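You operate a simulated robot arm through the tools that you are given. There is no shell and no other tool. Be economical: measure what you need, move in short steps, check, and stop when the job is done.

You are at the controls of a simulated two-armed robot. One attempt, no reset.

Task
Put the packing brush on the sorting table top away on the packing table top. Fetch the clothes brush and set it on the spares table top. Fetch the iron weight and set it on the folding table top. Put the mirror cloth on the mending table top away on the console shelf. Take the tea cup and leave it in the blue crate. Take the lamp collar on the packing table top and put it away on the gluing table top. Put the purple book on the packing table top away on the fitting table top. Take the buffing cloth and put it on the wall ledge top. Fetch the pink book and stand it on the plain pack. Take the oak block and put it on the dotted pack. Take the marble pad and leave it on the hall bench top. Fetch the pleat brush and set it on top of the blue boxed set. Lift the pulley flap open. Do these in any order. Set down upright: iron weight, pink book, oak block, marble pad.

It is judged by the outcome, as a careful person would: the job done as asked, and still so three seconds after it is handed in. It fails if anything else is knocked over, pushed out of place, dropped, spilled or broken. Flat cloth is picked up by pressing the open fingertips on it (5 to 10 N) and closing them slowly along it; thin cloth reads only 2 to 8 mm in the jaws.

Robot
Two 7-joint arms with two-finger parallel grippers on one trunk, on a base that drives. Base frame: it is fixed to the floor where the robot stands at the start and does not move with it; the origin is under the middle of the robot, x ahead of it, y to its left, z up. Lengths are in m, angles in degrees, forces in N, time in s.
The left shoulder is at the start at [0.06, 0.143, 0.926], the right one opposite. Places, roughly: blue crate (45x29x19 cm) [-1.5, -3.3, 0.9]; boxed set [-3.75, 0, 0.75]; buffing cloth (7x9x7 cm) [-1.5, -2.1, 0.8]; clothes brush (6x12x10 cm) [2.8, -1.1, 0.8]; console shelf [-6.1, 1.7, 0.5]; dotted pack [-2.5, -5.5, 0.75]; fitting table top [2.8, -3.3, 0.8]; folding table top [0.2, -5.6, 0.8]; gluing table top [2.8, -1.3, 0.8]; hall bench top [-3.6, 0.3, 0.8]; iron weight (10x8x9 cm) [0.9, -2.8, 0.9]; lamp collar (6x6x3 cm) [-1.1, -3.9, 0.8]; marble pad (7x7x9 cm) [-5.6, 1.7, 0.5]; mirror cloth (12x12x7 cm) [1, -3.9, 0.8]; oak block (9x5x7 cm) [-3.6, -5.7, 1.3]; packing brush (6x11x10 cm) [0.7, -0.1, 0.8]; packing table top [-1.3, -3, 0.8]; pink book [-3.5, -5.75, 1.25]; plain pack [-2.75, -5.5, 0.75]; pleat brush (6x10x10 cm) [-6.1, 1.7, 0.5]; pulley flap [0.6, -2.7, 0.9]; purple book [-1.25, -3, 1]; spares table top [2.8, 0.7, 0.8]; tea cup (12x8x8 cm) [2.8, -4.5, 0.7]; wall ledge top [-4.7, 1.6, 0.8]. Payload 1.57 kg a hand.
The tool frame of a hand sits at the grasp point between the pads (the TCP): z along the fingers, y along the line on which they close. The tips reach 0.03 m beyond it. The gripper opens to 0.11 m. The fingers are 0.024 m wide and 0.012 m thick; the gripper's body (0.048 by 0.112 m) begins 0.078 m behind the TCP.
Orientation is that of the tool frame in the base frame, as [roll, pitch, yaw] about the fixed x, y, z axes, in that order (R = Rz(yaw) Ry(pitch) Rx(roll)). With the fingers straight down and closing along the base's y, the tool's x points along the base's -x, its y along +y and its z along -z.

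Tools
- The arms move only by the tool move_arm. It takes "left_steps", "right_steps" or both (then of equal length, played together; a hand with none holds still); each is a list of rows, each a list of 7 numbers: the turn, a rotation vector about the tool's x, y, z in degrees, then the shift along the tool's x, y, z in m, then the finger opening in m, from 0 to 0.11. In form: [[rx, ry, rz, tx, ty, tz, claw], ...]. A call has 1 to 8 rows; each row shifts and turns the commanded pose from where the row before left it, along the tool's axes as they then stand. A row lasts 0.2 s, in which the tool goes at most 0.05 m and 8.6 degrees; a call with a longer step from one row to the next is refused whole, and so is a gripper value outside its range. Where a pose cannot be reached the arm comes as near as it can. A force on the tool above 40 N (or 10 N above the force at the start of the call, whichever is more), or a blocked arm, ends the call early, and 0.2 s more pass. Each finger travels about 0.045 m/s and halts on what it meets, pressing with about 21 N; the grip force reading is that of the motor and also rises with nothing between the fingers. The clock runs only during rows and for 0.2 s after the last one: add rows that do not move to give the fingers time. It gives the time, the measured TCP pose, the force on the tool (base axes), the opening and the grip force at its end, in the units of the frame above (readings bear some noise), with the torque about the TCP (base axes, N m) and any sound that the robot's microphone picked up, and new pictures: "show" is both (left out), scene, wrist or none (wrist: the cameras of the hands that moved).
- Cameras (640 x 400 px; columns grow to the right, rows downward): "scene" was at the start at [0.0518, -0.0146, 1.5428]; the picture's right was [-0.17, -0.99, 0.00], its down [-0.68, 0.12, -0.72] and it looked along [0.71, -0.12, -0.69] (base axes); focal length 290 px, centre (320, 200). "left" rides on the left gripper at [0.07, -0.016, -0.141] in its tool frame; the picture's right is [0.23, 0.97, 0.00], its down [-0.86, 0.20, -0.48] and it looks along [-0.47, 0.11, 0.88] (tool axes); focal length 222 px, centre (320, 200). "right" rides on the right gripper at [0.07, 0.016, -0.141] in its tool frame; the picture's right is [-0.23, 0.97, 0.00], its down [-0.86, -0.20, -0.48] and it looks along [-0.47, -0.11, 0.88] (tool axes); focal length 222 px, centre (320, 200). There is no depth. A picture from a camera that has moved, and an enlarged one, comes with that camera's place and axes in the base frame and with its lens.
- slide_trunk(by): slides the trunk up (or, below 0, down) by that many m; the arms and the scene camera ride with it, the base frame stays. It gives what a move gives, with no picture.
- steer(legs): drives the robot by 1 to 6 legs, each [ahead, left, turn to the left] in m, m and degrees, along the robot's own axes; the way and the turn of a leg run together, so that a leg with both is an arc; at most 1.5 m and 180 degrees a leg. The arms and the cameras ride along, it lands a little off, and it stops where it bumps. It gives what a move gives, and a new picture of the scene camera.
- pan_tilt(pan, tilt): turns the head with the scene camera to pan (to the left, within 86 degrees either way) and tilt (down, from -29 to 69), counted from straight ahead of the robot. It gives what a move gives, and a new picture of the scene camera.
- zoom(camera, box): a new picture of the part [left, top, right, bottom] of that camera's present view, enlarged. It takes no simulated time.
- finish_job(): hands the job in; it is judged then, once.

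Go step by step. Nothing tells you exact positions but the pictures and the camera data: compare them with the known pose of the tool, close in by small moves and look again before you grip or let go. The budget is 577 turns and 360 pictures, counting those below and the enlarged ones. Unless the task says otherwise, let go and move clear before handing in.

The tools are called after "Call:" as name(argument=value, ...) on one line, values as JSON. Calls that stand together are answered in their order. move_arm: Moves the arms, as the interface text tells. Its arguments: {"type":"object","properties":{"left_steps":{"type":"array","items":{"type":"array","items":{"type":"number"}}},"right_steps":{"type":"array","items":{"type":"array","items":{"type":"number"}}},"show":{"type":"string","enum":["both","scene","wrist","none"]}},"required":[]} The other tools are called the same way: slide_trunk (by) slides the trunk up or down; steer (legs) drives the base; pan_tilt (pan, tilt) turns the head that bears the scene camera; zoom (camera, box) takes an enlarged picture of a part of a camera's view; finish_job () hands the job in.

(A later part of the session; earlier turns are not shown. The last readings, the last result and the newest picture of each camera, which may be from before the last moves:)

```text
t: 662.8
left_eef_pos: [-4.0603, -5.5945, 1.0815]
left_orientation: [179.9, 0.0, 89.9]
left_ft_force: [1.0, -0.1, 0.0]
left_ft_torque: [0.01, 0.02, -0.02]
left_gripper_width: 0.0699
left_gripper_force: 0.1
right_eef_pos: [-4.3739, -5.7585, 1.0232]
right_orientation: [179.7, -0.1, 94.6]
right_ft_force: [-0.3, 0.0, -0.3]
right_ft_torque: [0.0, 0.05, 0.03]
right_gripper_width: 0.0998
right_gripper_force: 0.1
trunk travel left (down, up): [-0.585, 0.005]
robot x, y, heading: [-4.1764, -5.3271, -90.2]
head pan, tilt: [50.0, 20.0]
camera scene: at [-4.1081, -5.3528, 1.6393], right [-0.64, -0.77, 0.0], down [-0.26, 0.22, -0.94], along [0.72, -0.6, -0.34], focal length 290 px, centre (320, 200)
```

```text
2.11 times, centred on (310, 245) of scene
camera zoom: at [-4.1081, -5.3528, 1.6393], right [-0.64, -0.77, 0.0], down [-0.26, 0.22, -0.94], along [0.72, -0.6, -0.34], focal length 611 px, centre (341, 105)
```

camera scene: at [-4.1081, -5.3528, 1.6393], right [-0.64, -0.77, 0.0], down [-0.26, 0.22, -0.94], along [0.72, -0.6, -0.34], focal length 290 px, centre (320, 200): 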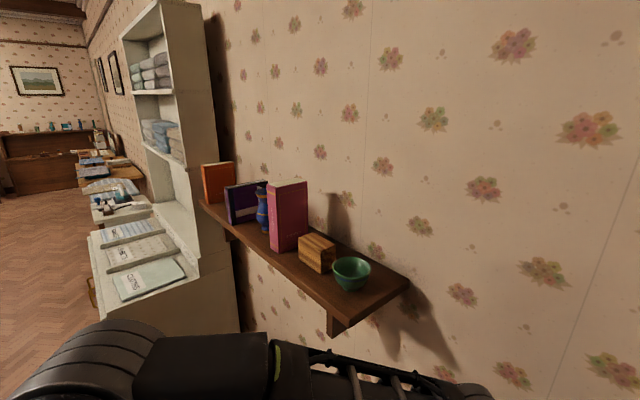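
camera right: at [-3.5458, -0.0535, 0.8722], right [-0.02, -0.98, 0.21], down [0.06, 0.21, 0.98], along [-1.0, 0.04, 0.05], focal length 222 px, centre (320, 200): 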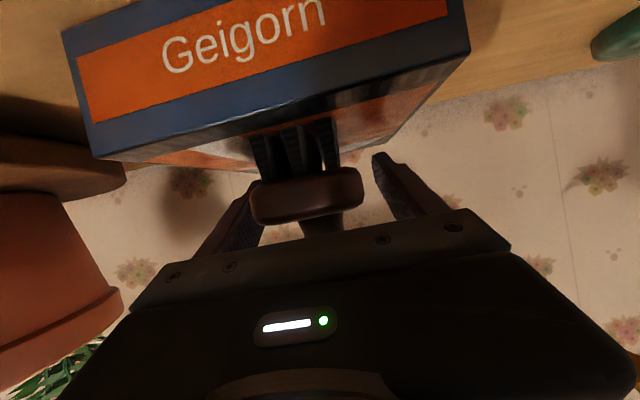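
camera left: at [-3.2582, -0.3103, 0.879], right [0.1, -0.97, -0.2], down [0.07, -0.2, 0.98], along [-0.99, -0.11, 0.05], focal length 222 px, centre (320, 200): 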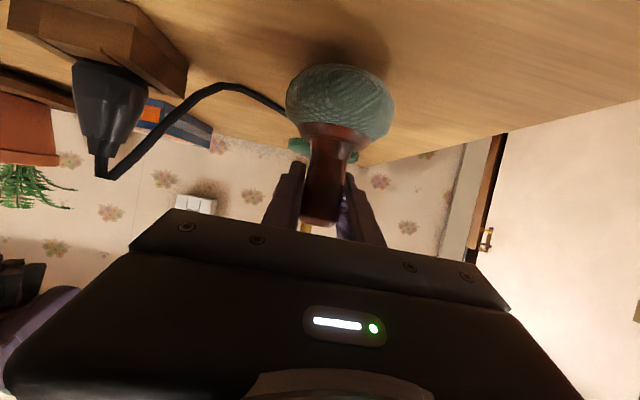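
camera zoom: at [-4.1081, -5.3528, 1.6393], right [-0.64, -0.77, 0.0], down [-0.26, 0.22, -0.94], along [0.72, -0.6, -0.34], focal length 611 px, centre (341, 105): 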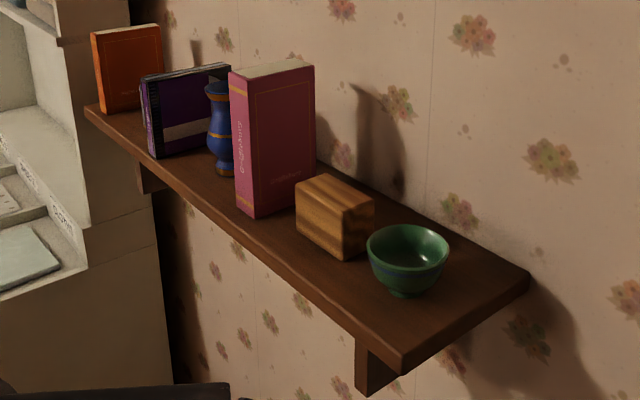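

The pink book's spine is at about (-3.487, -5.707), top z≈1.42; the oak block is at x -3.66 to -3.58, front y≈-5.73. Nudge the base east, pull the right hand in, and swing the left arm out.

Call:
move_arm(right_steps=[[0, 0, 0, 0.045, 0, 0, 0.1], [0, 0, 0, 0.045, 0, 0, 0.1], [0, 0, 0, 0.045, 0, 0, 0.1], [0, 0, 0, 0.045, 0, 0, 0.1], [0, 0, 0, 0, 0, 0, 0.1], [0, 0, 0, 0, 0, 0, 0.1], [0, 0, 0, 0, 0, 0, 0.1], [0, 0, 0, 0, 0, 0, 0.1]], left_steps=[[0, 0, 0, 0, 0.045, 0, 0.08], [0, 0, 0, 0, 0.045, 0, 0.09], [0, 0, 0, 0, 0.045, 0, 0.09], [0, 0, 0, 0, 0.045, 0, 0.09], [0, 0, 0, 0, 0.045, 0, 0.09], [0, 0, 0, 0, 0.045, 0, 0.09], [0, 0, 0, 0, 0.03, -0.03, 0.09], [0, 0, 0, 0, 0.03, -0.03, 0.09]], show="none")

Call:
steer(legs=[[0, 0.07, 0.2]])

```text
t: 664.6
left_eef_pos: [-3.7301, -5.5942, 1.143]
left_orientation: [179.9, -0.1, 89.8]
left_ft_force: [-0.2, 0.7, -0.3]
left_ft_torque: [0.01, 0.02, -0.02]
left_gripper_width: 0.0902
left_gripper_force: 0.1
right_eef_pos: [-4.3882, -5.593, 1.0354]
right_orientation: [179.7, -0.4, 94.5]
right_ft_force: [-0.3, 0.7, -0.2]
right_ft_torque: [0.01, -0.03, -0.02]
right_gripper_width: 0.0999
right_gripper_force: 0.1
right hand out of reach, approached as far as the arm can: row 4
trunk travel left (down, up): [-0.585, 0.005]
robot x, y, heading: [-4.1785, -5.3204, -89.6]
head pan, tilt: [50.0, 20.0]
```

```text
t: 665.6
left_eef_pos: [-3.659, -5.5926, 1.1427]
left_orientation: [-180.0, 0.0, 90.1]
left_ft_force: [1.0, 0.7, 0.1]
left_ft_torque: [-0.01, 0.08, -0.01]
left_gripper_width: 0.0903
left_gripper_force: 0.1
right_eef_pos: [-4.3179, -5.5939, 1.0368]
right_orientation: [179.8, -0.3, 94.7]
right_ft_force: [0.5, -0.2, 0.2]
right_ft_torque: [0.02, 0.02, 0.07]
right_gripper_width: 0.0999
right_gripper_force: 0.1
trunk travel left (down, up): [-0.585, 0.005]
robot x, y, heading: [-4.1122, -5.3211, -89.5]
head pan, tilt: [50.0, 20.0]
camera scene: at [-4.0362, -5.3519, 1.6392], right [-0.64, -0.77, 0.0], down [-0.27, 0.22, -0.94], along [0.72, -0.6, -0.34], focal length 290 px, centre (320, 200)
```

scene: 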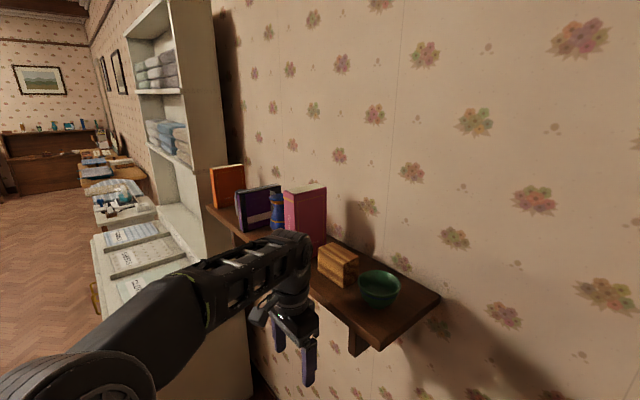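

Hand is close to the shelf edge; back off 0.15 before tilting and raising.

Call:
steer(legs=[[-0.17, 0, 0]])

Call:
move_arm(left_steps=[[0, -8.5, 0, 0, 0, 0, 0.09], [0, -8.5, 0, 0, 0, 0, 0.09], [0, -8.5, 0, 0, 0, 0, 0.09], [0, -8.5, 0, 0, 0, 0, 0.09], [0, -8.5, 0, 0, 0, 0, 0.09], [0, -8.5, 0, 0, 0, 0, 0.09], [0, -8.5, 0, 0, 0, 0, 0.09], [0, -8.5, 0, 0, 0, 0, 0.09]], show="none")

```text
t: 667.1
left_eef_pos: [-3.663, -5.4244, 1.143]
left_orientation: [180.0, 0.2, 90.0]
left_ft_force: [-0.1, -0.1, 1.0]
left_ft_torque: [-0.05, -0.04, 0.02]
left_gripper_width: 0.0901
left_gripper_force: 0.0
right_eef_pos: [-4.3209, -5.4224, 1.0358]
right_orientation: [179.7, -0.2, 94.6]
right_ft_force: [0.1, 0.4, 0.1]
right_ft_torque: [-0.03, -0.02, 0.0]
right_gripper_width: 0.1001
right_gripper_force: 0.2
trunk travel left (down, up): [-0.585, 0.005]
robot x, y, heading: [-4.1126, -5.157, -89.6]
head pan, tilt: [50.0, 20.0]
camera scene: at [-4.0397, -5.1813, 1.6394], right [-0.64, -0.77, 0.0], down [-0.26, 0.22, -0.94], along [0.72, -0.6, -0.34], focal length 290 px, centre (320, 200)
```

scene: 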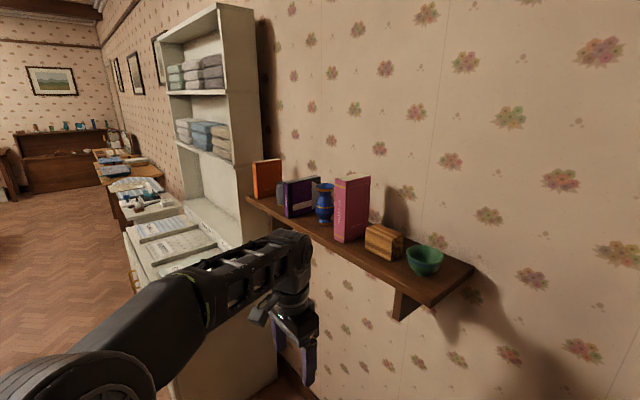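

```text
t: 668.9
left_eef_pos: [-3.6615, -5.4251, 1.143]
left_orientation: [179.8, 68.1, 89.9]
left_ft_force: [0.6, 0.3, 0.1]
left_ft_torque: [-0.01, 0.0, -0.01]
left_gripper_width: 0.0901
left_gripper_force: 0.0
right_eef_pos: [-4.3206, -5.4234, 1.0364]
right_orientation: [179.6, -0.4, 94.6]
right_ft_force: [-0.6, 0.6, 0.0]
right_ft_torque: [0.02, 0.0, 0.02]
right_gripper_width: 0.0999
right_gripper_force: 0.1
trunk travel left (down, up): [-0.585, 0.005]
robot x, y, heading: [-4.111, -5.1543, -89.6]
head pan, tilt: [50.0, 20.0]
```

Call:
move_arm(left_steps=[[0, -7, 0, 0, 0, 0, 0.09], [0, -7, 0, 0, 0, 0, 0.09], [0, 0, 0, -0.0345, 0.029, 0, 0.09], [0, 0, 0, -0.0345, 0.029, 0, 0.09], [0, 0, 0, -0.0345, 0.029, 0, 0.09], [0, 0, 0, -0.0345, 0.029, 0, 0.09], [0, 0, 0, -0.0345, 0.029, 0, 0.09], [0, 0, 0, -0.0345, 0.029, 0, 0.09]], show="wrist")

```text
t: 670.7
left_eef_pos: [-3.4881, -5.4542, 1.3462]
left_orientation: [-179.9, 82.1, 90.0]
left_ft_force: [0.6, 0.4, 0.6]
left_ft_torque: [0.0, 0.02, -0.02]
left_gripper_width: 0.0901
left_gripper_force: 0.0
right_eef_pos: [-4.3201, -5.4249, 1.0365]
right_orientation: [179.7, -0.3, 94.6]
right_ft_force: [0.0, 0.0, -0.3]
right_ft_torque: [-0.01, 0.02, 0.03]
right_gripper_width: 0.1001
right_gripper_force: 0.0
trunk travel left (down, up): [-0.585, 0.005]
robot x, y, heading: [-4.1111, -5.1553, -89.6]
head pan, tilt: [50.0, 20.0]
camera left: at [-3.5058, -5.3045, 1.299], right [0.97, 0.03, -0.23], down [0.2, 0.35, 0.91], along [0.11, -0.93, 0.34], focal length 222 px, centre (320, 200)
```

left: 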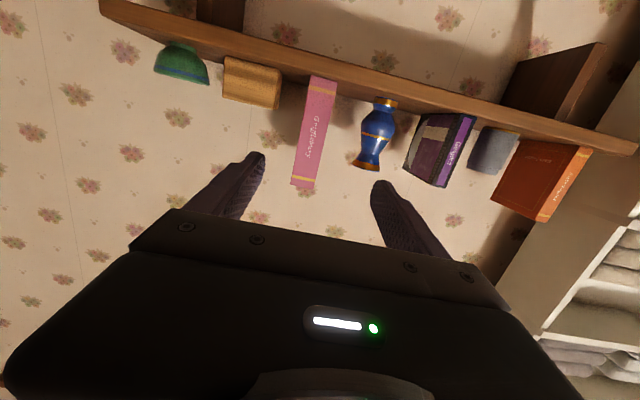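

Good alignment: book at x≈-3.499, z 1.245–1.423. Shift 1 cm, drive forward 0.19, then check.

Call:
move_arm(left_steps=[[0, 0, 0, -0.004, -0.011, 0, 0.09], [0, 0, 0, 0, 0, 0, 0.09]], show="none")

Call:
steer(legs=[[0.19, 0, 0]])

Call:
zoom(camera="left", box=[0, 0, 640, 400])

```text
t: 671.3
left_eef_pos: [-3.4996, -5.4531, 1.3507]
left_orientation: [179.7, 82.0, 89.7]
left_ft_force: [0.5, -0.3, 0.1]
left_ft_torque: [0.02, -0.01, 0.02]
left_gripper_width: 0.0899
left_gripper_force: 0.1
right_eef_pos: [-4.3204, -5.4251, 1.034]
right_orientation: [179.7, -0.2, 94.5]
right_ft_force: [0.1, 0.6, -0.1]
right_ft_torque: [0.01, -0.01, 0.03]
right_gripper_width: 0.1001
right_gripper_force: 0.1
trunk travel left (down, up): [-0.585, 0.005]
robot x, y, heading: [-4.1117, -5.1549, -89.7]
head pan, tilt: [50.0, 20.0]
```

```text
t: 672.8
left_eef_pos: [-3.5019, -5.6463, 1.3513]
left_orientation: [179.5, 82.0, 89.3]
left_ft_force: [0.7, -0.1, 0.1]
left_ft_torque: [0.01, 0.02, 0.02]
left_gripper_width: 0.0899
left_gripper_force: 0.1
right_eef_pos: [-4.3205, -5.6119, 1.0356]
right_orientation: [179.7, -0.4, 94.1]
right_ft_force: [-0.1, -0.1, -0.6]
right_ft_torque: [-0.01, -0.01, 0.01]
right_gripper_width: 0.1
right_gripper_force: 0.0
trunk travel left (down, up): [-0.585, 0.005]
robot x, y, heading: [-4.111, -5.3422, -89.9]
head pan, tilt: [50.0, 20.0]
camera scene: at [-4.0391, -5.3728, 1.6393], right [-0.64, -0.77, 0.0], down [-0.26, 0.22, -0.94], along [0.72, -0.6, -0.34], focal length 290 px, centre (320, 200)
```

scene: 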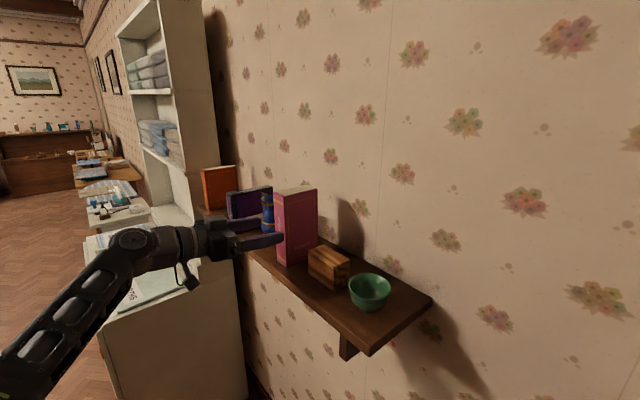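

```text
1.00 times, centred on (320, 200) of left
camera zoom: at [-3.5169, -5.4967, 1.3028], right [0.97, 0.03, -0.22], down [0.2, 0.35, 0.91], along [0.1, -0.94, 0.34], focal length 222 px, centre (320, 200)
```

zoom: 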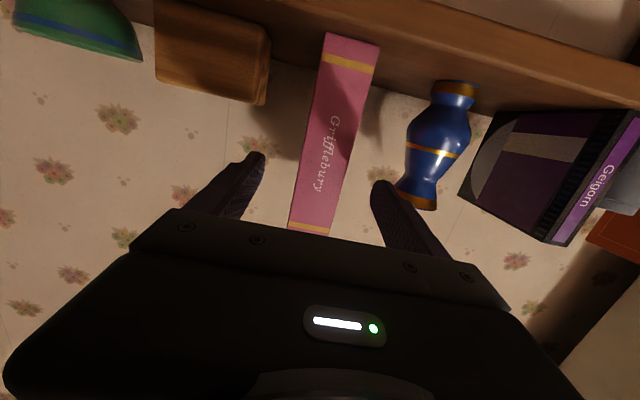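

Call:
move_arm(left_steps=[[0, 0, 0, -0.0047, 0, 0.033, 0.09], [0, 0, 0, -0.0047, 0, 0.033, 0.09], [0, 0, 0, -0.0047, 0, 0.033, 0.09], [0, 0, 0, 0, 0, 0, 0.09]], show="wrist")

```text
t: 673.8
left_eef_pos: [-3.5017, -5.7446, 1.3511]
left_orientation: [179.7, 82.1, 89.4]
left_ft_force: [-0.7, 0.2, 1.0]
left_ft_torque: [0.01, -0.01, 0.04]
left_gripper_width: 0.0898
left_gripper_force: 0.0
right_eef_pos: [-4.3205, -5.6108, 1.037]
right_orientation: [179.7, -0.3, 94.2]
right_ft_force: [0.2, 0.6, 0.5]
right_ft_torque: [-0.01, -0.03, 0.0]
right_gripper_width: 0.0999
right_gripper_force: 0.1
trunk travel left (down, up): [-0.585, 0.005]
robot x, y, heading: [-4.1143, -5.3424, -90.0]
head pan, tilt: [50.0, 20.0]
camera left: at [-3.5176, -5.5954, 1.3023], right [0.97, 0.03, -0.22], down [0.2, 0.35, 0.91], along [0.1, -0.93, 0.34], focal length 222 px, centre (320, 200)
```

left: 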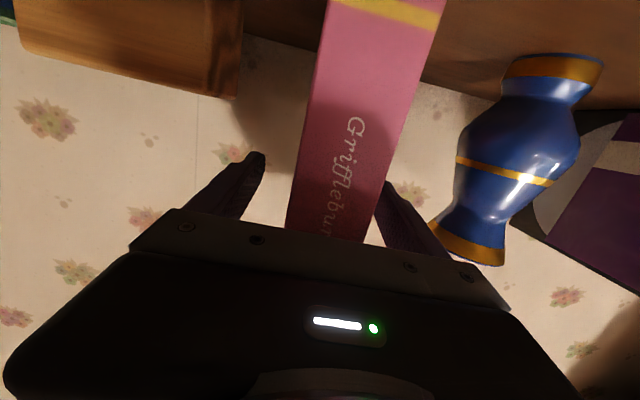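

Call:
move_arm(left_steps=[[0, 0, 0, -0.003, 0.007, 0.022, 0.09], [0, 0, 0, 0, 0, 0, 0.07], [0, 0, 0, 0, 0, 0, 0.055], [0, 0, 0, 0, 0, 0, 0.04], [0, 0, 0, 0, 0, 0, 0.02], [0, 0, 0, 0, 0, 0, 0.0], [0, 0, 0, 0, 0, 0, 0.0]], show="wrist")

```text
t: 675.4
left_eef_pos: [-3.4957, -5.768, 1.3523]
left_orientation: [179.6, 81.9, 89.2]
left_ft_force: [-1.4, -0.5, 0.4]
left_ft_torque: [0.03, 0.13, 0.09]
left_gripper_width: 0.0453
left_gripper_force: 20.6
right_eef_pos: [-4.3207, -5.61, 1.0344]
right_orientation: [179.8, -0.3, 94.4]
right_ft_force: [0.1, 0.0, -0.2]
right_ft_torque: [-0.02, 0.01, -0.03]
right_gripper_width: 0.1
right_gripper_force: 0.0
trunk travel left (down, up): [-0.585, 0.005]
robot x, y, heading: [-4.1133, -5.3423, -89.8]
head pan, tilt: [50.0, 20.0]
camera left: at [-3.5121, -5.6192, 1.3029], right [0.97, 0.03, -0.22], down [0.2, 0.35, 0.91], along [0.1, -0.94, 0.34], focal length 222 px, centre (320, 200)
```

left: 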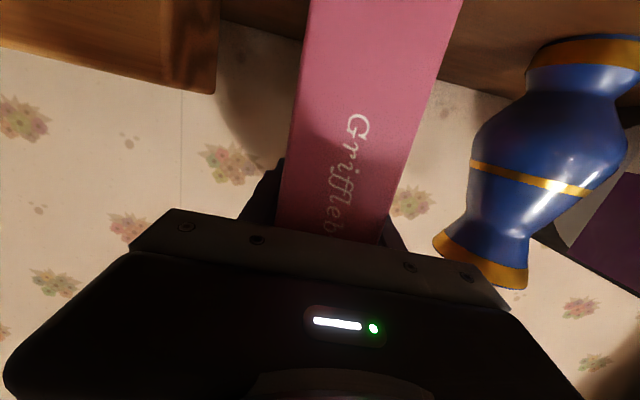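

Call:
move_arm(left_steps=[[0, 0, 0, -0.008, 0, -0.001, 0.0], [0, 0, 0, -0.012, 0, -0.0015, 0.0], [0, 0, 0, 0, 0, 0, 0.0]], show="wrist")

```text
t: 676.2
left_eef_pos: [-3.494, -5.7688, 1.3706]
left_orientation: [180.0, 82.0, 89.6]
left_ft_force: [0.4, -0.4, -4.8]
left_ft_torque: [-0.08, 0.02, -0.01]
left_gripper_width: 0.0449
left_gripper_force: 21.1
right_eef_pos: [-4.3201, -5.6107, 1.0356]
right_orientation: [179.7, -0.3, 94.3]
right_ft_force: [0.4, 1.0, 0.5]
right_ft_torque: [0.02, -0.02, -0.01]
right_gripper_width: 0.1
right_gripper_force: 0.1
trunk travel left (down, up): [-0.585, 0.005]
robot x, y, heading: [-4.1126, -5.3395, -90.0]
head pan, tilt: [50.0, 20.0]
camera left: at [-3.5104, -5.6193, 1.3224], right [0.97, 0.03, -0.22], down [0.2, 0.35, 0.91], along [0.1, -0.94, 0.34], focal length 222 px, centre (320, 200)
```

left: 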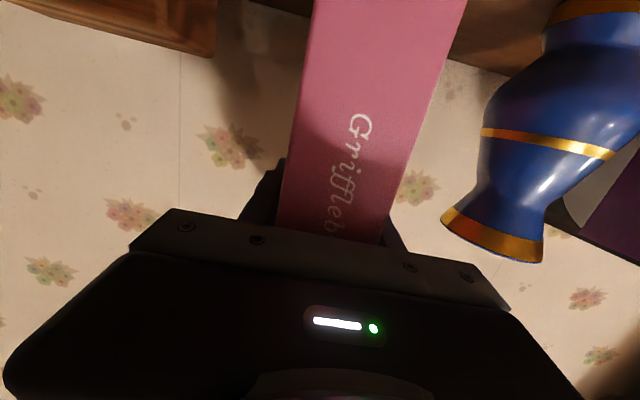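

Book lifted (0.5 kg). Back out and tuck the arm in.

Call:
steer(legs=[[-0.35, 0, 0]])

Call:
move_arm(left_steps=[[0, 0, 0, 0, -0.045, 0, 0.0], [0, 0, 0, 0, -0.045, 0, 0.0], [0, 0, 0, 0, -0.045, 0, 0.0], [0, 0, 0, 0.02, -0.04, 0, 0.0], [0, 0, 0, 0.03, -0.03, 0, 0.0], [0, 0, 0, 0.03, -0.02, 0, 0.0], [0, 0, 0, 0.03, 0, 0.03, 0.0], [0, 0, 0, 0.03, 0, 0.03, 0.0]], show="none")

```text
t: 678.5
left_eef_pos: [-3.4964, -5.4114, 1.3711]
left_orientation: [179.7, 82.0, 89.3]
left_ft_force: [0.0, 0.6, -4.7]
left_ft_torque: [-0.13, -0.02, 0.0]
left_gripper_width: 0.0448
left_gripper_force: 21.5
right_eef_pos: [-4.3213, -5.2529, 1.0376]
right_orientation: [179.7, -0.3, 94.2]
right_ft_force: [0.6, 0.5, -0.7]
right_ft_torque: [-0.01, 0.0, -0.01]
right_gripper_width: 0.1001
right_gripper_force: 0.0
trunk travel left (down, up): [-0.585, 0.005]
robot x, y, heading: [-4.1109, -4.9821, -90.2]
head pan, tilt: [50.0, 20.0]
camera scene: at [-4.0387, -5.0131, 1.6393], right [-0.64, -0.77, 0.0], down [-0.26, 0.22, -0.94], along [0.72, -0.6, -0.34], focal length 290 px, centre (320, 200)
```

scene: 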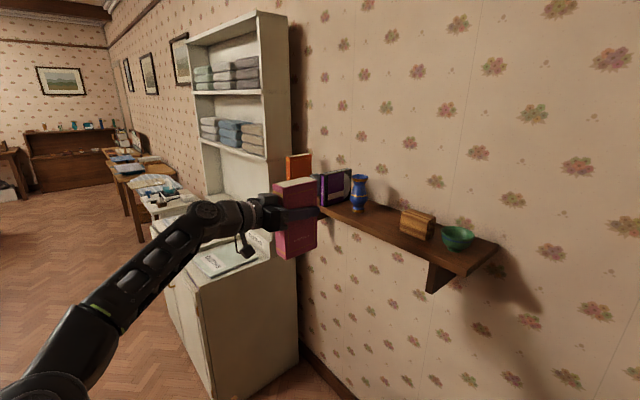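

```text
t: 680.3
left_eef_pos: [-3.7207, -5.452, 1.2248]
left_orientation: [179.4, 81.9, 89.1]
left_ft_force: [0.1, -0.8, -5.8]
left_ft_torque: [-0.1, 0.01, -0.01]
left_gripper_width: 0.0449
left_gripper_force: 20.8
right_eef_pos: [-4.3213, -5.2543, 1.0347]
right_orientation: [179.6, -0.4, 94.1]
right_ft_force: [0.5, 0.1, -0.8]
right_ft_torque: [0.0, 0.03, -0.02]
right_gripper_width: 0.0998
right_gripper_force: 0.0
trunk travel left (down, up): [-0.585, 0.005]
robot x, y, heading: [-4.1132, -4.9827, -89.9]
head pan, tilt: [50.0, 20.0]
```

Call:
steer(legs=[[-0.75, 0, 0]])

Call:
move_arm(left_steps=[[0, 0, 0, 0.035, -0.033, 0, 0.0], [0, 0, 0, 0.035, -0.033, 0, 0.0], [0, 0, 0, 0.035, -0.033, 0, 0.0], [0, 0, 0, 0.035, -0.033, 0, 0.0], [0, 0, 0, 0.035, -0.033, 0, 0.0], [0, 0, 0, 0.035, -0.033, 0, 0.0], [0, 0, 0, 0, 0, 0, 0.0]], show="none")

Call:
steer(legs=[[0, 1.2, 0]])

Call:
pan_tilt(pan=5, tilt=30)

```text
t: 684.3
left_eef_pos: [-3.7199, -4.7058, 1.2252]
left_orientation: [179.7, 82.0, 89.2]
left_ft_force: [-0.4, -1.2, -6.1]
left_ft_torque: [-0.1, 0.01, 0.01]
left_gripper_width: 0.0451
left_gripper_force: 21.1
right_eef_pos: [-4.3205, -4.5089, 1.0363]
right_orientation: [179.8, -0.3, 94.3]
right_ft_force: [0.0, -0.5, 0.5]
right_ft_torque: [-0.03, 0.0, 0.01]
right_gripper_width: 0.1001
right_gripper_force: 0.1
trunk travel left (down, up): [-0.585, 0.005]
robot x, y, heading: [-4.1107, -4.2421, -90.2]
head pan, tilt: [50.0, 20.0]
camera scene: at [-4.0391, -4.2689, 1.6393], right [-0.64, -0.77, 0.0], down [-0.26, 0.22, -0.94], along [0.72, -0.6, -0.34], focal length 290 px, centre (320, 200)
```

scene: 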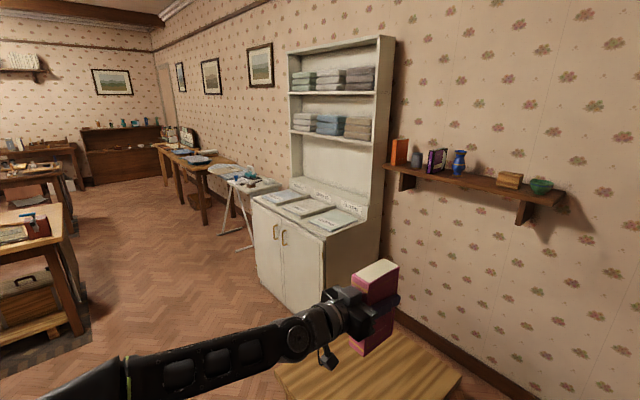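

```text
t: 685.9
left_eef_pos: [-3.8504, -4.7745, 1.0309]
left_orientation: [179.4, 82.0, 89.1]
left_ft_force: [0.0, -0.6, -4.8]
left_ft_torque: [-0.08, -0.01, 0.02]
left_gripper_width: 0.0448
left_gripper_force: 21.1
left hand out of reach, approached as far as the arm can: row 1, 2, 3, 4, 5, 6
right_eef_pos: [-4.3213, -4.5082, 1.0366]
right_orientation: [179.7, -0.2, 94.3]
right_ft_force: [-0.6, 0.3, 0.1]
right_ft_torque: [-0.01, -0.01, -0.01]
right_gripper_width: 0.1001
right_gripper_force: 0.0
trunk travel left (down, up): [-0.585, 0.005]
robot x, y, heading: [-4.1089, -4.2424, -90.0]
head pan, tilt: [50.0, 20.0]
```

```text
t: 692.1
left_eef_pos: [-2.6322, -4.7817, 1.0319]
left_orientation: [179.8, 82.0, 89.0]
left_ft_force: [-0.1, 0.6, -5.1]
left_ft_torque: [-0.08, 0.0, 0.0]
left_gripper_width: 0.0449
left_gripper_force: 20.7
right_eef_pos: [-3.1012, -4.5113, 1.0354]
right_orientation: [179.8, -0.4, 93.8]
right_ft_force: [0.1, 0.0, -0.5]
right_ft_torque: [-0.01, -0.01, -0.03]
right_gripper_width: 0.1002
right_gripper_force: 0.1
trunk travel left (down, up): [-0.585, 0.005]
robot x, y, heading: [-2.8917, -4.2432, -90.4]
head pan, tilt: [50.0, 20.0]
camera scene: at [-2.8168, -4.274, 1.6393], right [-0.65, -0.76, 0.0], down [-0.26, 0.22, -0.94], along [0.72, -0.61, -0.34], focal length 290 px, centre (320, 200)
```

scene: 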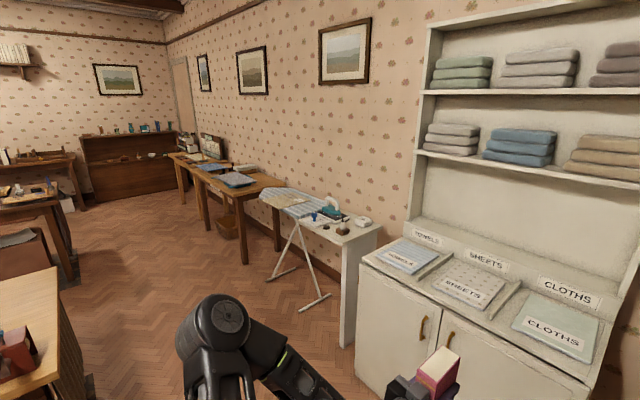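

```text
t: 693.2
left_eef_pos: [-2.6323, -4.7816, 1.0317]
left_orientation: [179.7, 82.1, 88.9]
left_ft_force: [-0.4, -0.2, -5.2]
left_ft_torque: [-0.1, 0.03, -0.05]
left_gripper_width: 0.0447
left_gripper_force: 21.2
right_eef_pos: [-3.1018, -4.5104, 1.0347]
right_orientation: [179.7, -0.2, 93.8]
right_ft_force: [-0.2, -0.4, -0.3]
right_ft_torque: [0.01, 0.03, 0.02]
right_gripper_width: 0.0999
right_gripper_force: 0.2
trunk travel left (down, up): [-0.585, 0.005]
robot x, y, heading: [-2.888, -4.2442, -90.6]
head pan, tilt: [5.0, 30.0]
camera scene: at [-2.8809, -4.3038, 1.6232], right [-1.0, -0.08, 0.0], down [-0.04, 0.5, -0.87], along [0.07, -0.86, -0.5], focal length 290 px, centre (320, 200)
```

scene: 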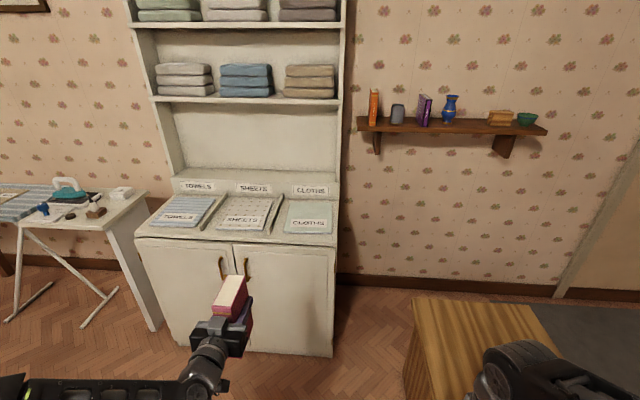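

Drive in to the cabinet so the book comes over the plain (CLOTHS) pack.

Call:
steer(legs=[[0, -0.05, 0.5], [0.6, 0, 0]])

Call:
zoom(camera="left", box=[0, 0, 640, 400])

```text
t: 697.1
left_eef_pos: [-2.6877, -5.3773, 1.0308]
left_orientation: [179.6, 81.7, 88.7]
left_ft_force: [-0.5, 0.9, -5.4]
left_ft_torque: [-0.06, 0.01, 0.0]
left_gripper_width: 0.0448
left_gripper_force: 21.5
right_eef_pos: [-3.1548, -5.1064, 1.0363]
right_orientation: [179.8, -0.4, 93.8]
right_ft_force: [-1.2, 1.1, -0.4]
right_ft_torque: [0.02, 0.0, -0.06]
right_gripper_width: 0.0999
right_gripper_force: 0.1
trunk travel left (down, up): [-0.585, 0.005]
robot x, y, heading: [-2.9411, -4.8368, -90.5]
head pan, tilt: [5.0, 30.0]
camera scene: at [-2.9342, -4.9002, 1.6232], right [-1.0, -0.08, 0.0], down [-0.04, 0.5, -0.87], along [0.07, -0.86, -0.5], focal length 290 px, centre (320, 200)
```

scene: 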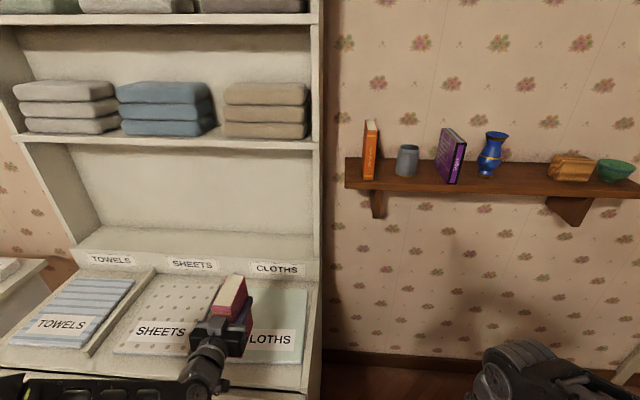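

```text
1.00 times, centred on (320, 200) of left
camera zoom: at [-2.7016, -5.2288, 0.9826], right [0.97, 0.02, -0.22], down [0.2, 0.35, 0.91], along [0.09, -0.94, 0.34], focal length 222 px, centre (320, 200)
```

zoom: 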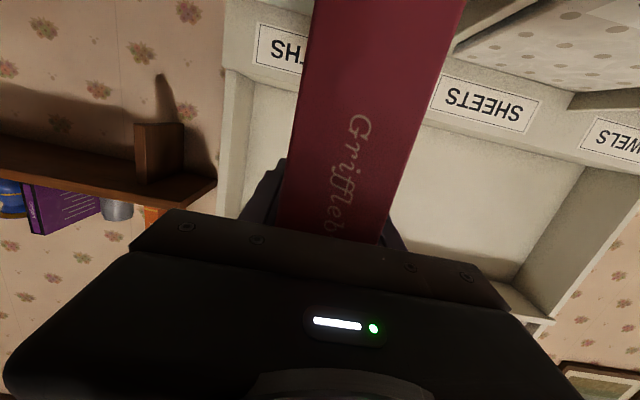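

Call:
move_arm(left_steps=[[0, 0, 0, -0.0043, -0.0175, 0.031, 0.0], [0, 0, 0, -0.0043, -0.0175, 0.031, 0.0], [0, 0, 0, -0.0043, -0.0175, 0.031, 0.0], [0, 0, 0, 0.03, 0, 0.004, 0.0], [0, 0, 0, 0.02, 0, 0.003, 0.0], [0, 0, 0, 0, 0, 0, 0.0]], show="both")

```text
t: 698.5
left_eef_pos: [-2.7406, -5.4693, 0.9783]
left_orientation: [179.7, 82.0, 88.6]
left_ft_force: [-0.3, 0.1, -4.6]
left_ft_torque: [-0.11, -0.01, -0.03]
left_gripper_width: 0.045
left_gripper_force: 21.0
right_eef_pos: [-3.1562, -5.1067, 1.0347]
right_orientation: [179.7, -0.3, 93.7]
right_ft_force: [0.2, -0.4, 0.3]
right_ft_torque: [0.0, 0.01, -0.01]
right_gripper_width: 0.1
right_gripper_force: 0.0
trunk travel left (down, up): [-0.585, 0.005]
robot x, y, heading: [-2.9389, -4.8391, -90.4]
head pan, tilt: [5.0, 30.0]
camera scene: at [-2.9342, -4.8993, 1.6232], right [-1.0, -0.08, 0.0], down [-0.04, 0.5, -0.87], along [0.07, -0.86, -0.5], focal length 290 px, centre (320, 200)
camera left: at [-2.7555, -5.3207, 0.9315], right [0.97, 0.01, -0.22], down [0.2, 0.35, 0.91], along [0.09, -0.94, 0.34], focal length 222 px, centre (320, 200)
```

scene: 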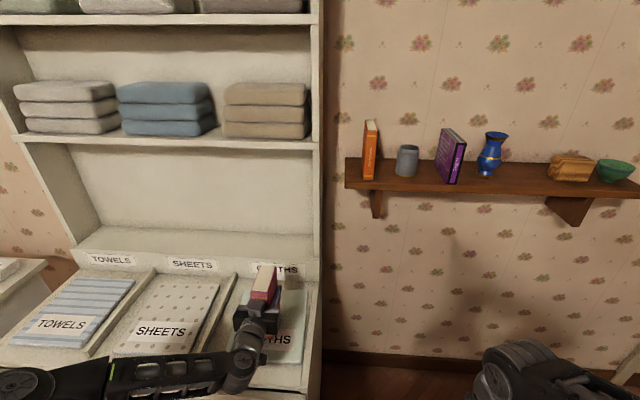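
left: 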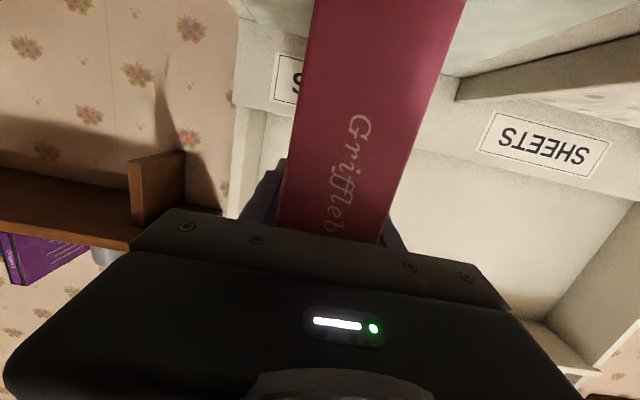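

Over the plain pack. Lower gently to contact.

Call:
move_arm(left_steps=[[0, 0, 0, 0.008, 0, 0.0011, 0.0], [0, 0, 0, 0.005, 0, 0.0007, 0.0], [0, 0, 0, 0.004, 0, 0.0006, 0.0], [0, 0, 0, 0.003, 0, 0.0004, 0.0], [0, 0, 0, 0.003, 0, 0.0004, 0.0], [0, 0, 0, 0.003, 0, 0.0004, 0.0], [0, 0, 0, 0, 0, 0, 0.0]], show="none")

```text
t: 700.1
left_eef_pos: [-2.7428, -5.469, 0.9559]
left_orientation: [179.6, 82.1, 88.6]
left_ft_force: [-0.4, 0.3, 18.9]
left_ft_torque: [0.29, 0.15, -0.05]
left_gripper_width: 0.045
left_gripper_force: 21.4
right_eef_pos: [-3.1554, -5.1051, 1.0365]
right_orientation: [179.7, -0.2, 93.7]
right_ft_force: [-0.1, 0.5, 0.3]
right_ft_torque: [0.0, -0.01, -0.01]
right_gripper_width: 0.0999
right_gripper_force: 0.0
trunk travel left (down, up): [-0.585, 0.005]
robot x, y, heading: [-2.9453, -4.8383, -90.4]
head pan, tilt: [5.0, 30.0]
```

Call:
move_arm(left_steps=[[0, 0, 0, -0.001, 0, 0, 0.0], [0, 0, 0, 0, 0, 0, 0.055], [0, 0, 0, 0, 0, 0, 0.065], [0, 0, 0, 0, 0, 0, 0.075], [0, 0, 0, 0, 0, 0, 0.075], [0, 0, 0, 0, 0, 0, 0.075]], show="both")

```text
t: 701.5
left_eef_pos: [-2.7411, -5.4703, 0.9539]
left_orientation: [179.5, 82.0, 88.6]
left_ft_force: [0.0, -0.4, 0.1]
left_ft_torque: [0.01, -0.01, 0.03]
left_gripper_width: 0.0752
left_gripper_force: 0.1
right_eef_pos: [-3.1553, -5.1069, 1.037]
right_orientation: [179.8, -0.2, 93.7]
right_ft_force: [0.5, -0.7, 0.4]
right_ft_torque: [0.02, 0.0, 0.03]
right_gripper_width: 0.0998
right_gripper_force: 0.1
trunk travel left (down, up): [-0.585, 0.005]
robot x, y, heading: [-2.9442, -4.839, -90.7]
head pan, tilt: [5.0, 30.0]
camera scene: at [-2.9345, -4.8989, 1.6233], right [-1.0, -0.08, 0.0], down [-0.04, 0.5, -0.87], along [0.07, -0.86, -0.5], focal length 290 px, centre (320, 200)
camera left: at [-2.7556, -5.3215, 0.907], right [0.97, 0.01, -0.22], down [0.2, 0.35, 0.91], along [0.09, -0.94, 0.34], focal length 222 px, centre (320, 200)
```

scene: 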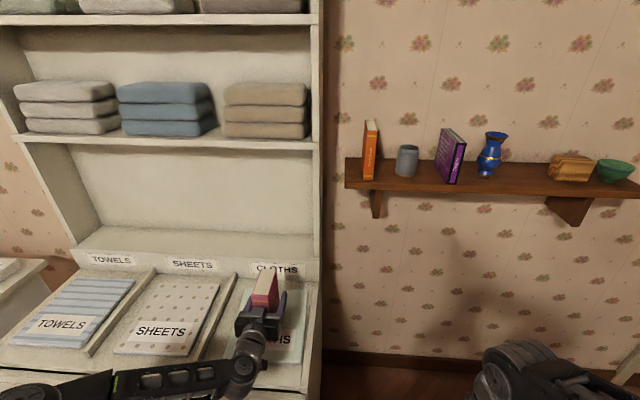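
left: 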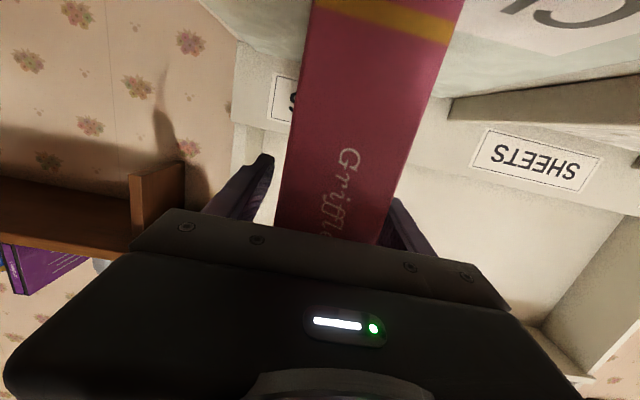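

Released and it settled. Back straight out and check.

Call:
steer(legs=[[-0.3, 0, 0]])

Call:
zoom(camera="scene", box=[120, 150, 380, 310])

```text
t: 703.6
left_eef_pos: [-2.7384, -5.1682, 0.957]
left_orientation: [179.6, 81.9, 88.7]
left_ft_force: [-0.6, -0.4, 0.6]
left_ft_torque: [-0.01, -0.01, 0.03]
left_gripper_width: 0.075
left_gripper_force: 0.1
right_eef_pos: [-3.152, -4.8031, 1.0348]
right_orientation: [179.7, -0.3, 93.8]
right_ft_force: [0.3, -0.3, 1.8]
right_ft_torque: [-0.05, -0.01, -0.01]
right_gripper_width: 0.0999
right_gripper_force: 0.0
trunk travel left (down, up): [-0.585, 0.005]
robot x, y, heading: [-2.94, -4.5337, -90.8]
head pan, tilt: [5.0, 30.0]
camera scene: at [-2.9314, -4.5961, 1.6233], right [-1.0, -0.08, 0.0], down [-0.04, 0.5, -0.87], along [0.07, -0.86, -0.5], focal length 290 px, centre (320, 200)
```

scene: 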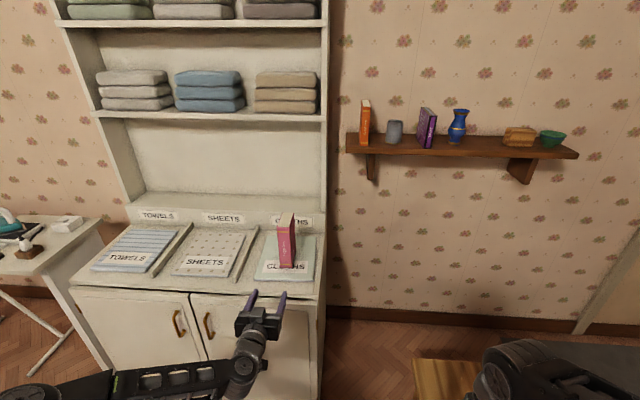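

```text
2.46 times, centred on (250, 230) of scene
camera zoom: at [-2.9314, -4.5961, 1.6233], right [-1.0, -0.08, 0.0], down [-0.04, 0.5, -0.87], along [0.07, -0.86, -0.5], focal length 714 px, centre (492, 126)
```

zoom: 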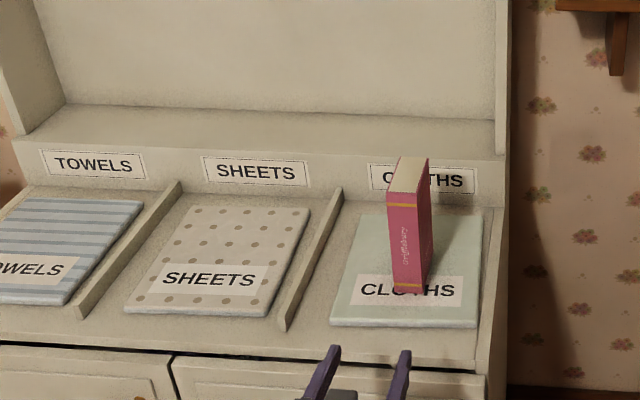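

The pink book stands on the plain pack. Now return to the west side for the oak block.

Call:
steer(legs=[[-0.3, 0, 0.8], [0, -1.17, 0], [0.45, 0, 0]])

Call:
move_arm(left_steps=[[0, 6, 0, -0.04, 0, 0, 0.1], [0, 6, 0, -0.045, 0, 0, 0.105], [0, 0, 0, -0.045, 0, -0.015, 0.105], [0, 0, 0, -0.045, 0, -0.015, 0.105], [0, 0, 0, -0.045, 0.0, -0.015, 0.105], [0, 0, 0, -0.04, 0.02, -0.015, 0.105], [0, 0, 0, -0.04, 0.02, -0.015, 0.105], [0, 0, 0, -0.03, 0.03, -0.015, 0.105]], show="none")

```text
t: 713.5
left_eef_pos: [-3.8804, -5.3133, 0.9547]
left_orientation: [179.7, 81.9, 90.4]
left_ft_force: [-0.8, 0.1, -0.5]
left_ft_torque: [0.04, 0.03, 0.01]
left_gripper_width: 0.0748
left_gripper_force: 0.1
right_eef_pos: [-4.3042, -4.9601, 1.0352]
right_orientation: [179.7, -0.4, 95.1]
right_ft_force: [-0.1, -0.7, 0.8]
right_ft_torque: [-0.01, 0.01, -0.03]
right_gripper_width: 0.0998
right_gripper_force: 0.1
trunk travel left (down, up): [-0.585, 0.005]
robot x, y, heading: [-4.0975, -4.6875, -88.9]
head pan, tilt: [5.0, 30.0]
camera scene: at [-4.0892, -4.7468, 1.6232], right [-0.99, -0.1, 0.0], down [-0.05, 0.5, -0.87], along [0.09, -0.86, -0.5], focal length 290 px, centre (320, 200)
```

scene: 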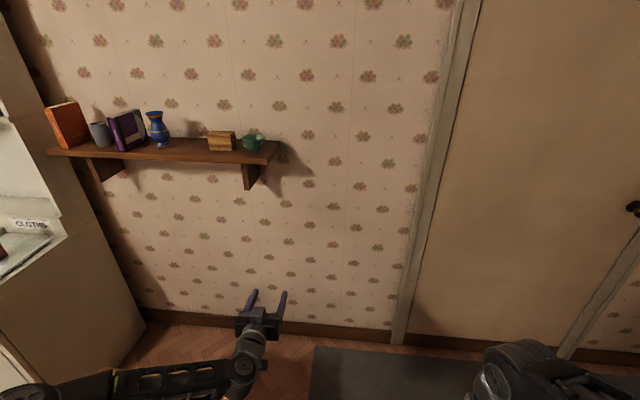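

```text
t: 715.3
left_eef_pos: [-3.8094, -5.3268, 1.3003]
left_orientation: [177.3, 70.2, 87.8]
left_ft_force: [-0.5, -0.4, 0.0]
left_ft_torque: [-0.01, 0.03, -0.02]
left_gripper_width: 0.1051
left_gripper_force: 0.1
right_eef_pos: [-4.305, -4.9582, 1.0352]
right_orientation: [179.8, -0.3, 95.2]
right_ft_force: [-0.1, 0.3, 0.2]
right_ft_torque: [-0.02, 0.03, 0.03]
right_gripper_width: 0.0999
right_gripper_force: 0.0
trunk travel left (down, up): [-0.585, 0.005]
robot x, y, heading: [-4.1024, -4.6859, -89.0]
head pan, tilt: [5.0, 30.0]
```

Call:
move_arm(left_steps=[[0, 0, 0, 0, 0.038, -0.01, 0.105], [0, 0, 0, 0, 0.038, -0.01, 0.105], [0, 0, 0, 0, 0.038, -0.01, 0.105], [0, 0, 0, 0, 0.038, -0.01, 0.105], [0, 0, 0, 0, 0.038, -0.01, 0.105], [0, 0, 0, 0, 0, 0, 0.105]], show="none")

Call:
steer(legs=[[0.2, 0, -1.0]])

Call:
zoom(camera="left", box=[0, 0, 640, 400])

```text
t: 716.7
left_eef_pos: [-3.6513, -5.2862, 1.3378]
left_orientation: [176.3, 75.6, 90.5]
left_ft_force: [-0.7, -0.3, -0.4]
left_ft_torque: [-0.03, 0.0, 0.02]
left_gripper_width: 0.1052
left_gripper_force: 0.2
left hand out of reach, approached as far as the arm can: row 1, 2
right_eef_pos: [-4.3052, -4.9579, 1.0353]
right_orientation: [179.7, -0.4, 95.2]
right_ft_force: [-0.8, -0.3, 0.0]
right_ft_torque: [-0.01, -0.01, 0.02]
right_gripper_width: 0.0999
right_gripper_force: 0.0
trunk travel left (down, up): [-0.585, 0.005]
robot x, y, heading: [-4.0968, -4.6855, -89.0]
head pan, tilt: [5.0, 30.0]
```

```text
t: 718.3
left_eef_pos: [-3.6586, -5.4942, 1.3366]
left_orientation: [176.5, 75.6, 89.7]
left_ft_force: [-0.8, -0.1, 0.0]
left_ft_torque: [-0.05, -0.03, -0.01]
left_gripper_width: 0.1051
left_gripper_force: 0.0
right_eef_pos: [-4.3062, -5.1548, 1.0351]
right_orientation: [179.7, -0.3, 94.4]
right_ft_force: [-0.8, -0.6, 0.2]
right_ft_torque: [0.06, 0.01, -0.02]
right_gripper_width: 0.1001
right_gripper_force: 0.1
trunk travel left (down, up): [-0.585, 0.005]
robot x, y, heading: [-4.096, -4.8847, -89.6]
head pan, tilt: [5.0, 30.0]
camera scene: at [-4.0884, -4.9458, 1.6232], right [-1.0, -0.09, 0.0], down [-0.04, 0.5, -0.87], along [0.08, -0.86, -0.5], focal length 290 px, centre (320, 200)
```

scene: 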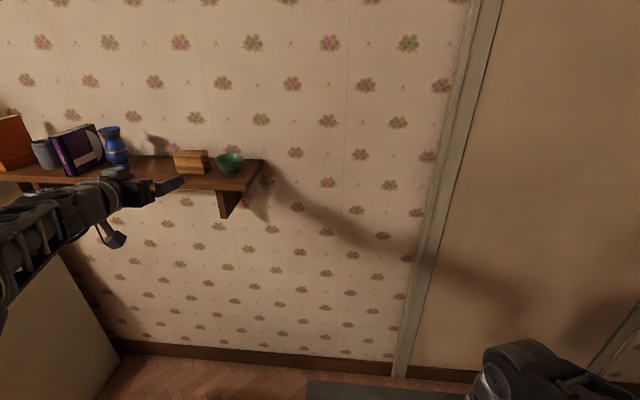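

```text
1.00 times, centred on (320, 200) of left
camera zoom: at [-3.6835, -5.3403, 1.3033], right [0.97, 0.11, -0.21], down [0.17, 0.26, 0.95], along [0.16, -0.96, 0.23], focal length 222 px, centre (320, 200)
```

zoom: 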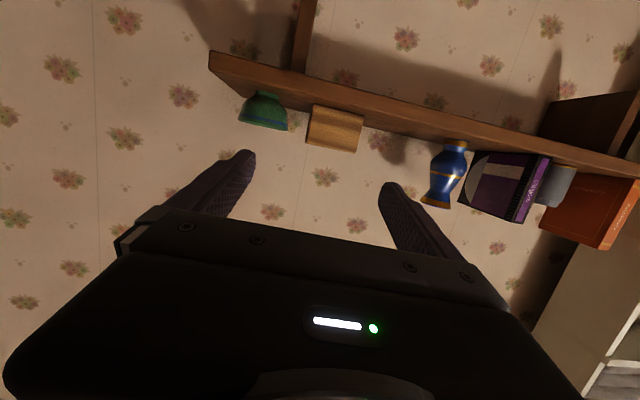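

Call:
move_arm(left_steps=[[0, 0, 0, 0.022, 0.0187, 0.0068, 0.105], [0, 0, 0, 0.022, 0.0187, 0.0068, 0.105], [0, 0, 0, 0, 0, 0, 0.105]], show="none")

Call:
steer(legs=[[0.16, 0, 0]])

Call:
zoom(camera="left", box=[0, 0, 640, 400])

```text
t: 719.1
left_eef_pos: [-3.6187, -5.4904, 1.2919]
left_orientation: [176.4, 75.7, 89.7]
left_ft_force: [-0.4, 0.0, 0.5]
left_ft_torque: [0.01, -0.01, 0.01]
left_gripper_width: 0.1053
left_gripper_force: 0.2
right_eef_pos: [-4.3069, -5.1538, 1.0353]
right_orientation: [179.7, -0.2, 94.3]
right_ft_force: [-0.5, 0.1, 0.2]
right_ft_torque: [0.0, -0.01, -0.03]
right_gripper_width: 0.1003
right_gripper_force: 0.1
trunk travel left (down, up): [-0.585, 0.005]
robot x, y, heading: [-4.0989, -4.8865, -89.9]
head pan, tilt: [5.0, 30.0]
```

```text
t: 720.5
left_eef_pos: [-3.6217, -5.6562, 1.2908]
left_orientation: [176.4, 75.5, 89.9]
left_ft_force: [-0.6, -0.4, 0.5]
left_ft_torque: [0.0, 0.01, -0.05]
left_gripper_width: 0.1049
left_gripper_force: 0.0
right_eef_pos: [-4.3076, -5.3164, 1.0353]
right_orientation: [179.7, -0.3, 94.2]
right_ft_force: [0.3, -0.2, -0.3]
right_ft_torque: [0.0, -0.02, 0.02]
right_gripper_width: 0.0999
right_gripper_force: 0.0
trunk travel left (down, up): [-0.585, 0.005]
robot x, y, heading: [-4.0931, -5.044, -90.1]
head pan, tilt: [5.0, 30.0]
camera scene: at [-4.0884, -5.1086, 1.6232], right [-1.0, -0.09, 0.0], down [-0.04, 0.5, -0.87], along [0.07, -0.86, -0.5], focal length 290 px, centre (320, 200)
```

scene: 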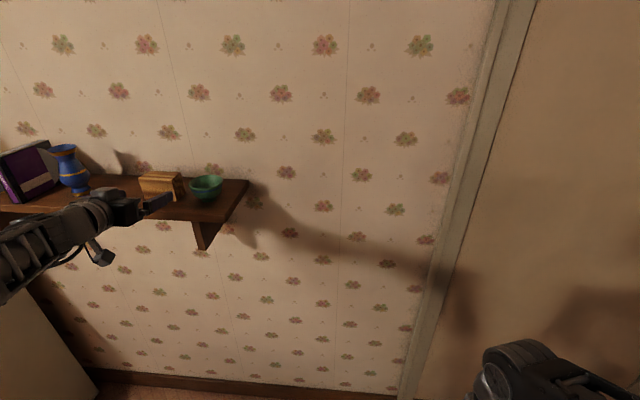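

```text
1.00 times, centred on (320, 200) of left
camera zoom: at [-3.6456, -5.5032, 1.2587], right [0.97, 0.11, -0.21], down [0.17, 0.26, 0.95], along [0.16, -0.96, 0.23], focal length 222 px, centre (320, 200)
```

zoom: 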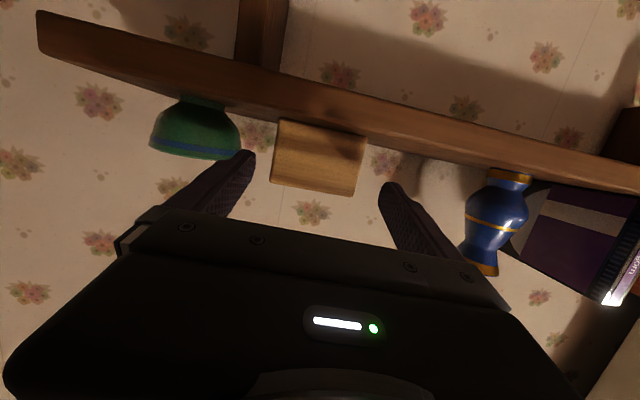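

Call:
move_arm(left_steps=[[0, 0, 0, -0.0054, 0, 0.0279, 0.105], [0, 0, 0, -0.0054, 0, 0.0279, 0.105], [0, 0, 0, -0.0054, 0, 0.0279, 0.105], [0, 0, 0, 0, 0, 0, 0.105]], show="wrist")

```text
t: 721.5
left_eef_pos: [-3.6149, -5.7384, 1.2862]
left_orientation: [176.4, 75.7, 89.8]
left_ft_force: [0.0, 0.4, -0.6]
left_ft_torque: [0.0, 0.01, 0.04]
left_gripper_width: 0.1048
left_gripper_force: 0.0
right_eef_pos: [-4.3084, -5.3162, 1.0361]
right_orientation: [179.7, -0.2, 94.2]
right_ft_force: [-0.7, -0.3, -0.7]
right_ft_torque: [0.0, 0.02, 0.01]
right_gripper_width: 0.0999
right_gripper_force: 0.1
trunk travel left (down, up): [-0.585, 0.005]
robot x, y, heading: [-4.0984, -5.0453, -90.0]
head pan, tilt: [5.0, 30.0]
camera left: at [-3.6405, -5.5859, 1.255], right [0.97, 0.11, -0.2], down [0.17, 0.26, 0.95], along [0.16, -0.96, 0.24], focal length 222 px, centre (320, 200)
```

left: 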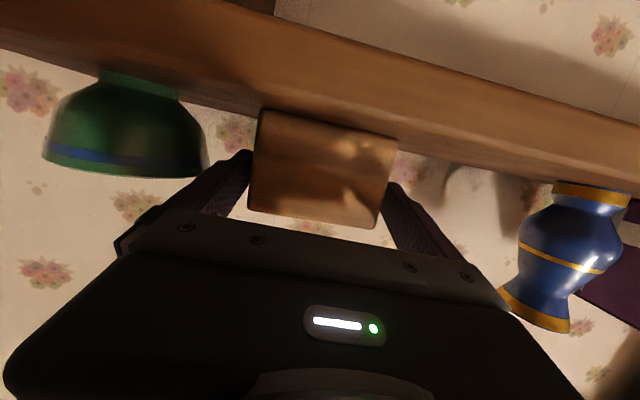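

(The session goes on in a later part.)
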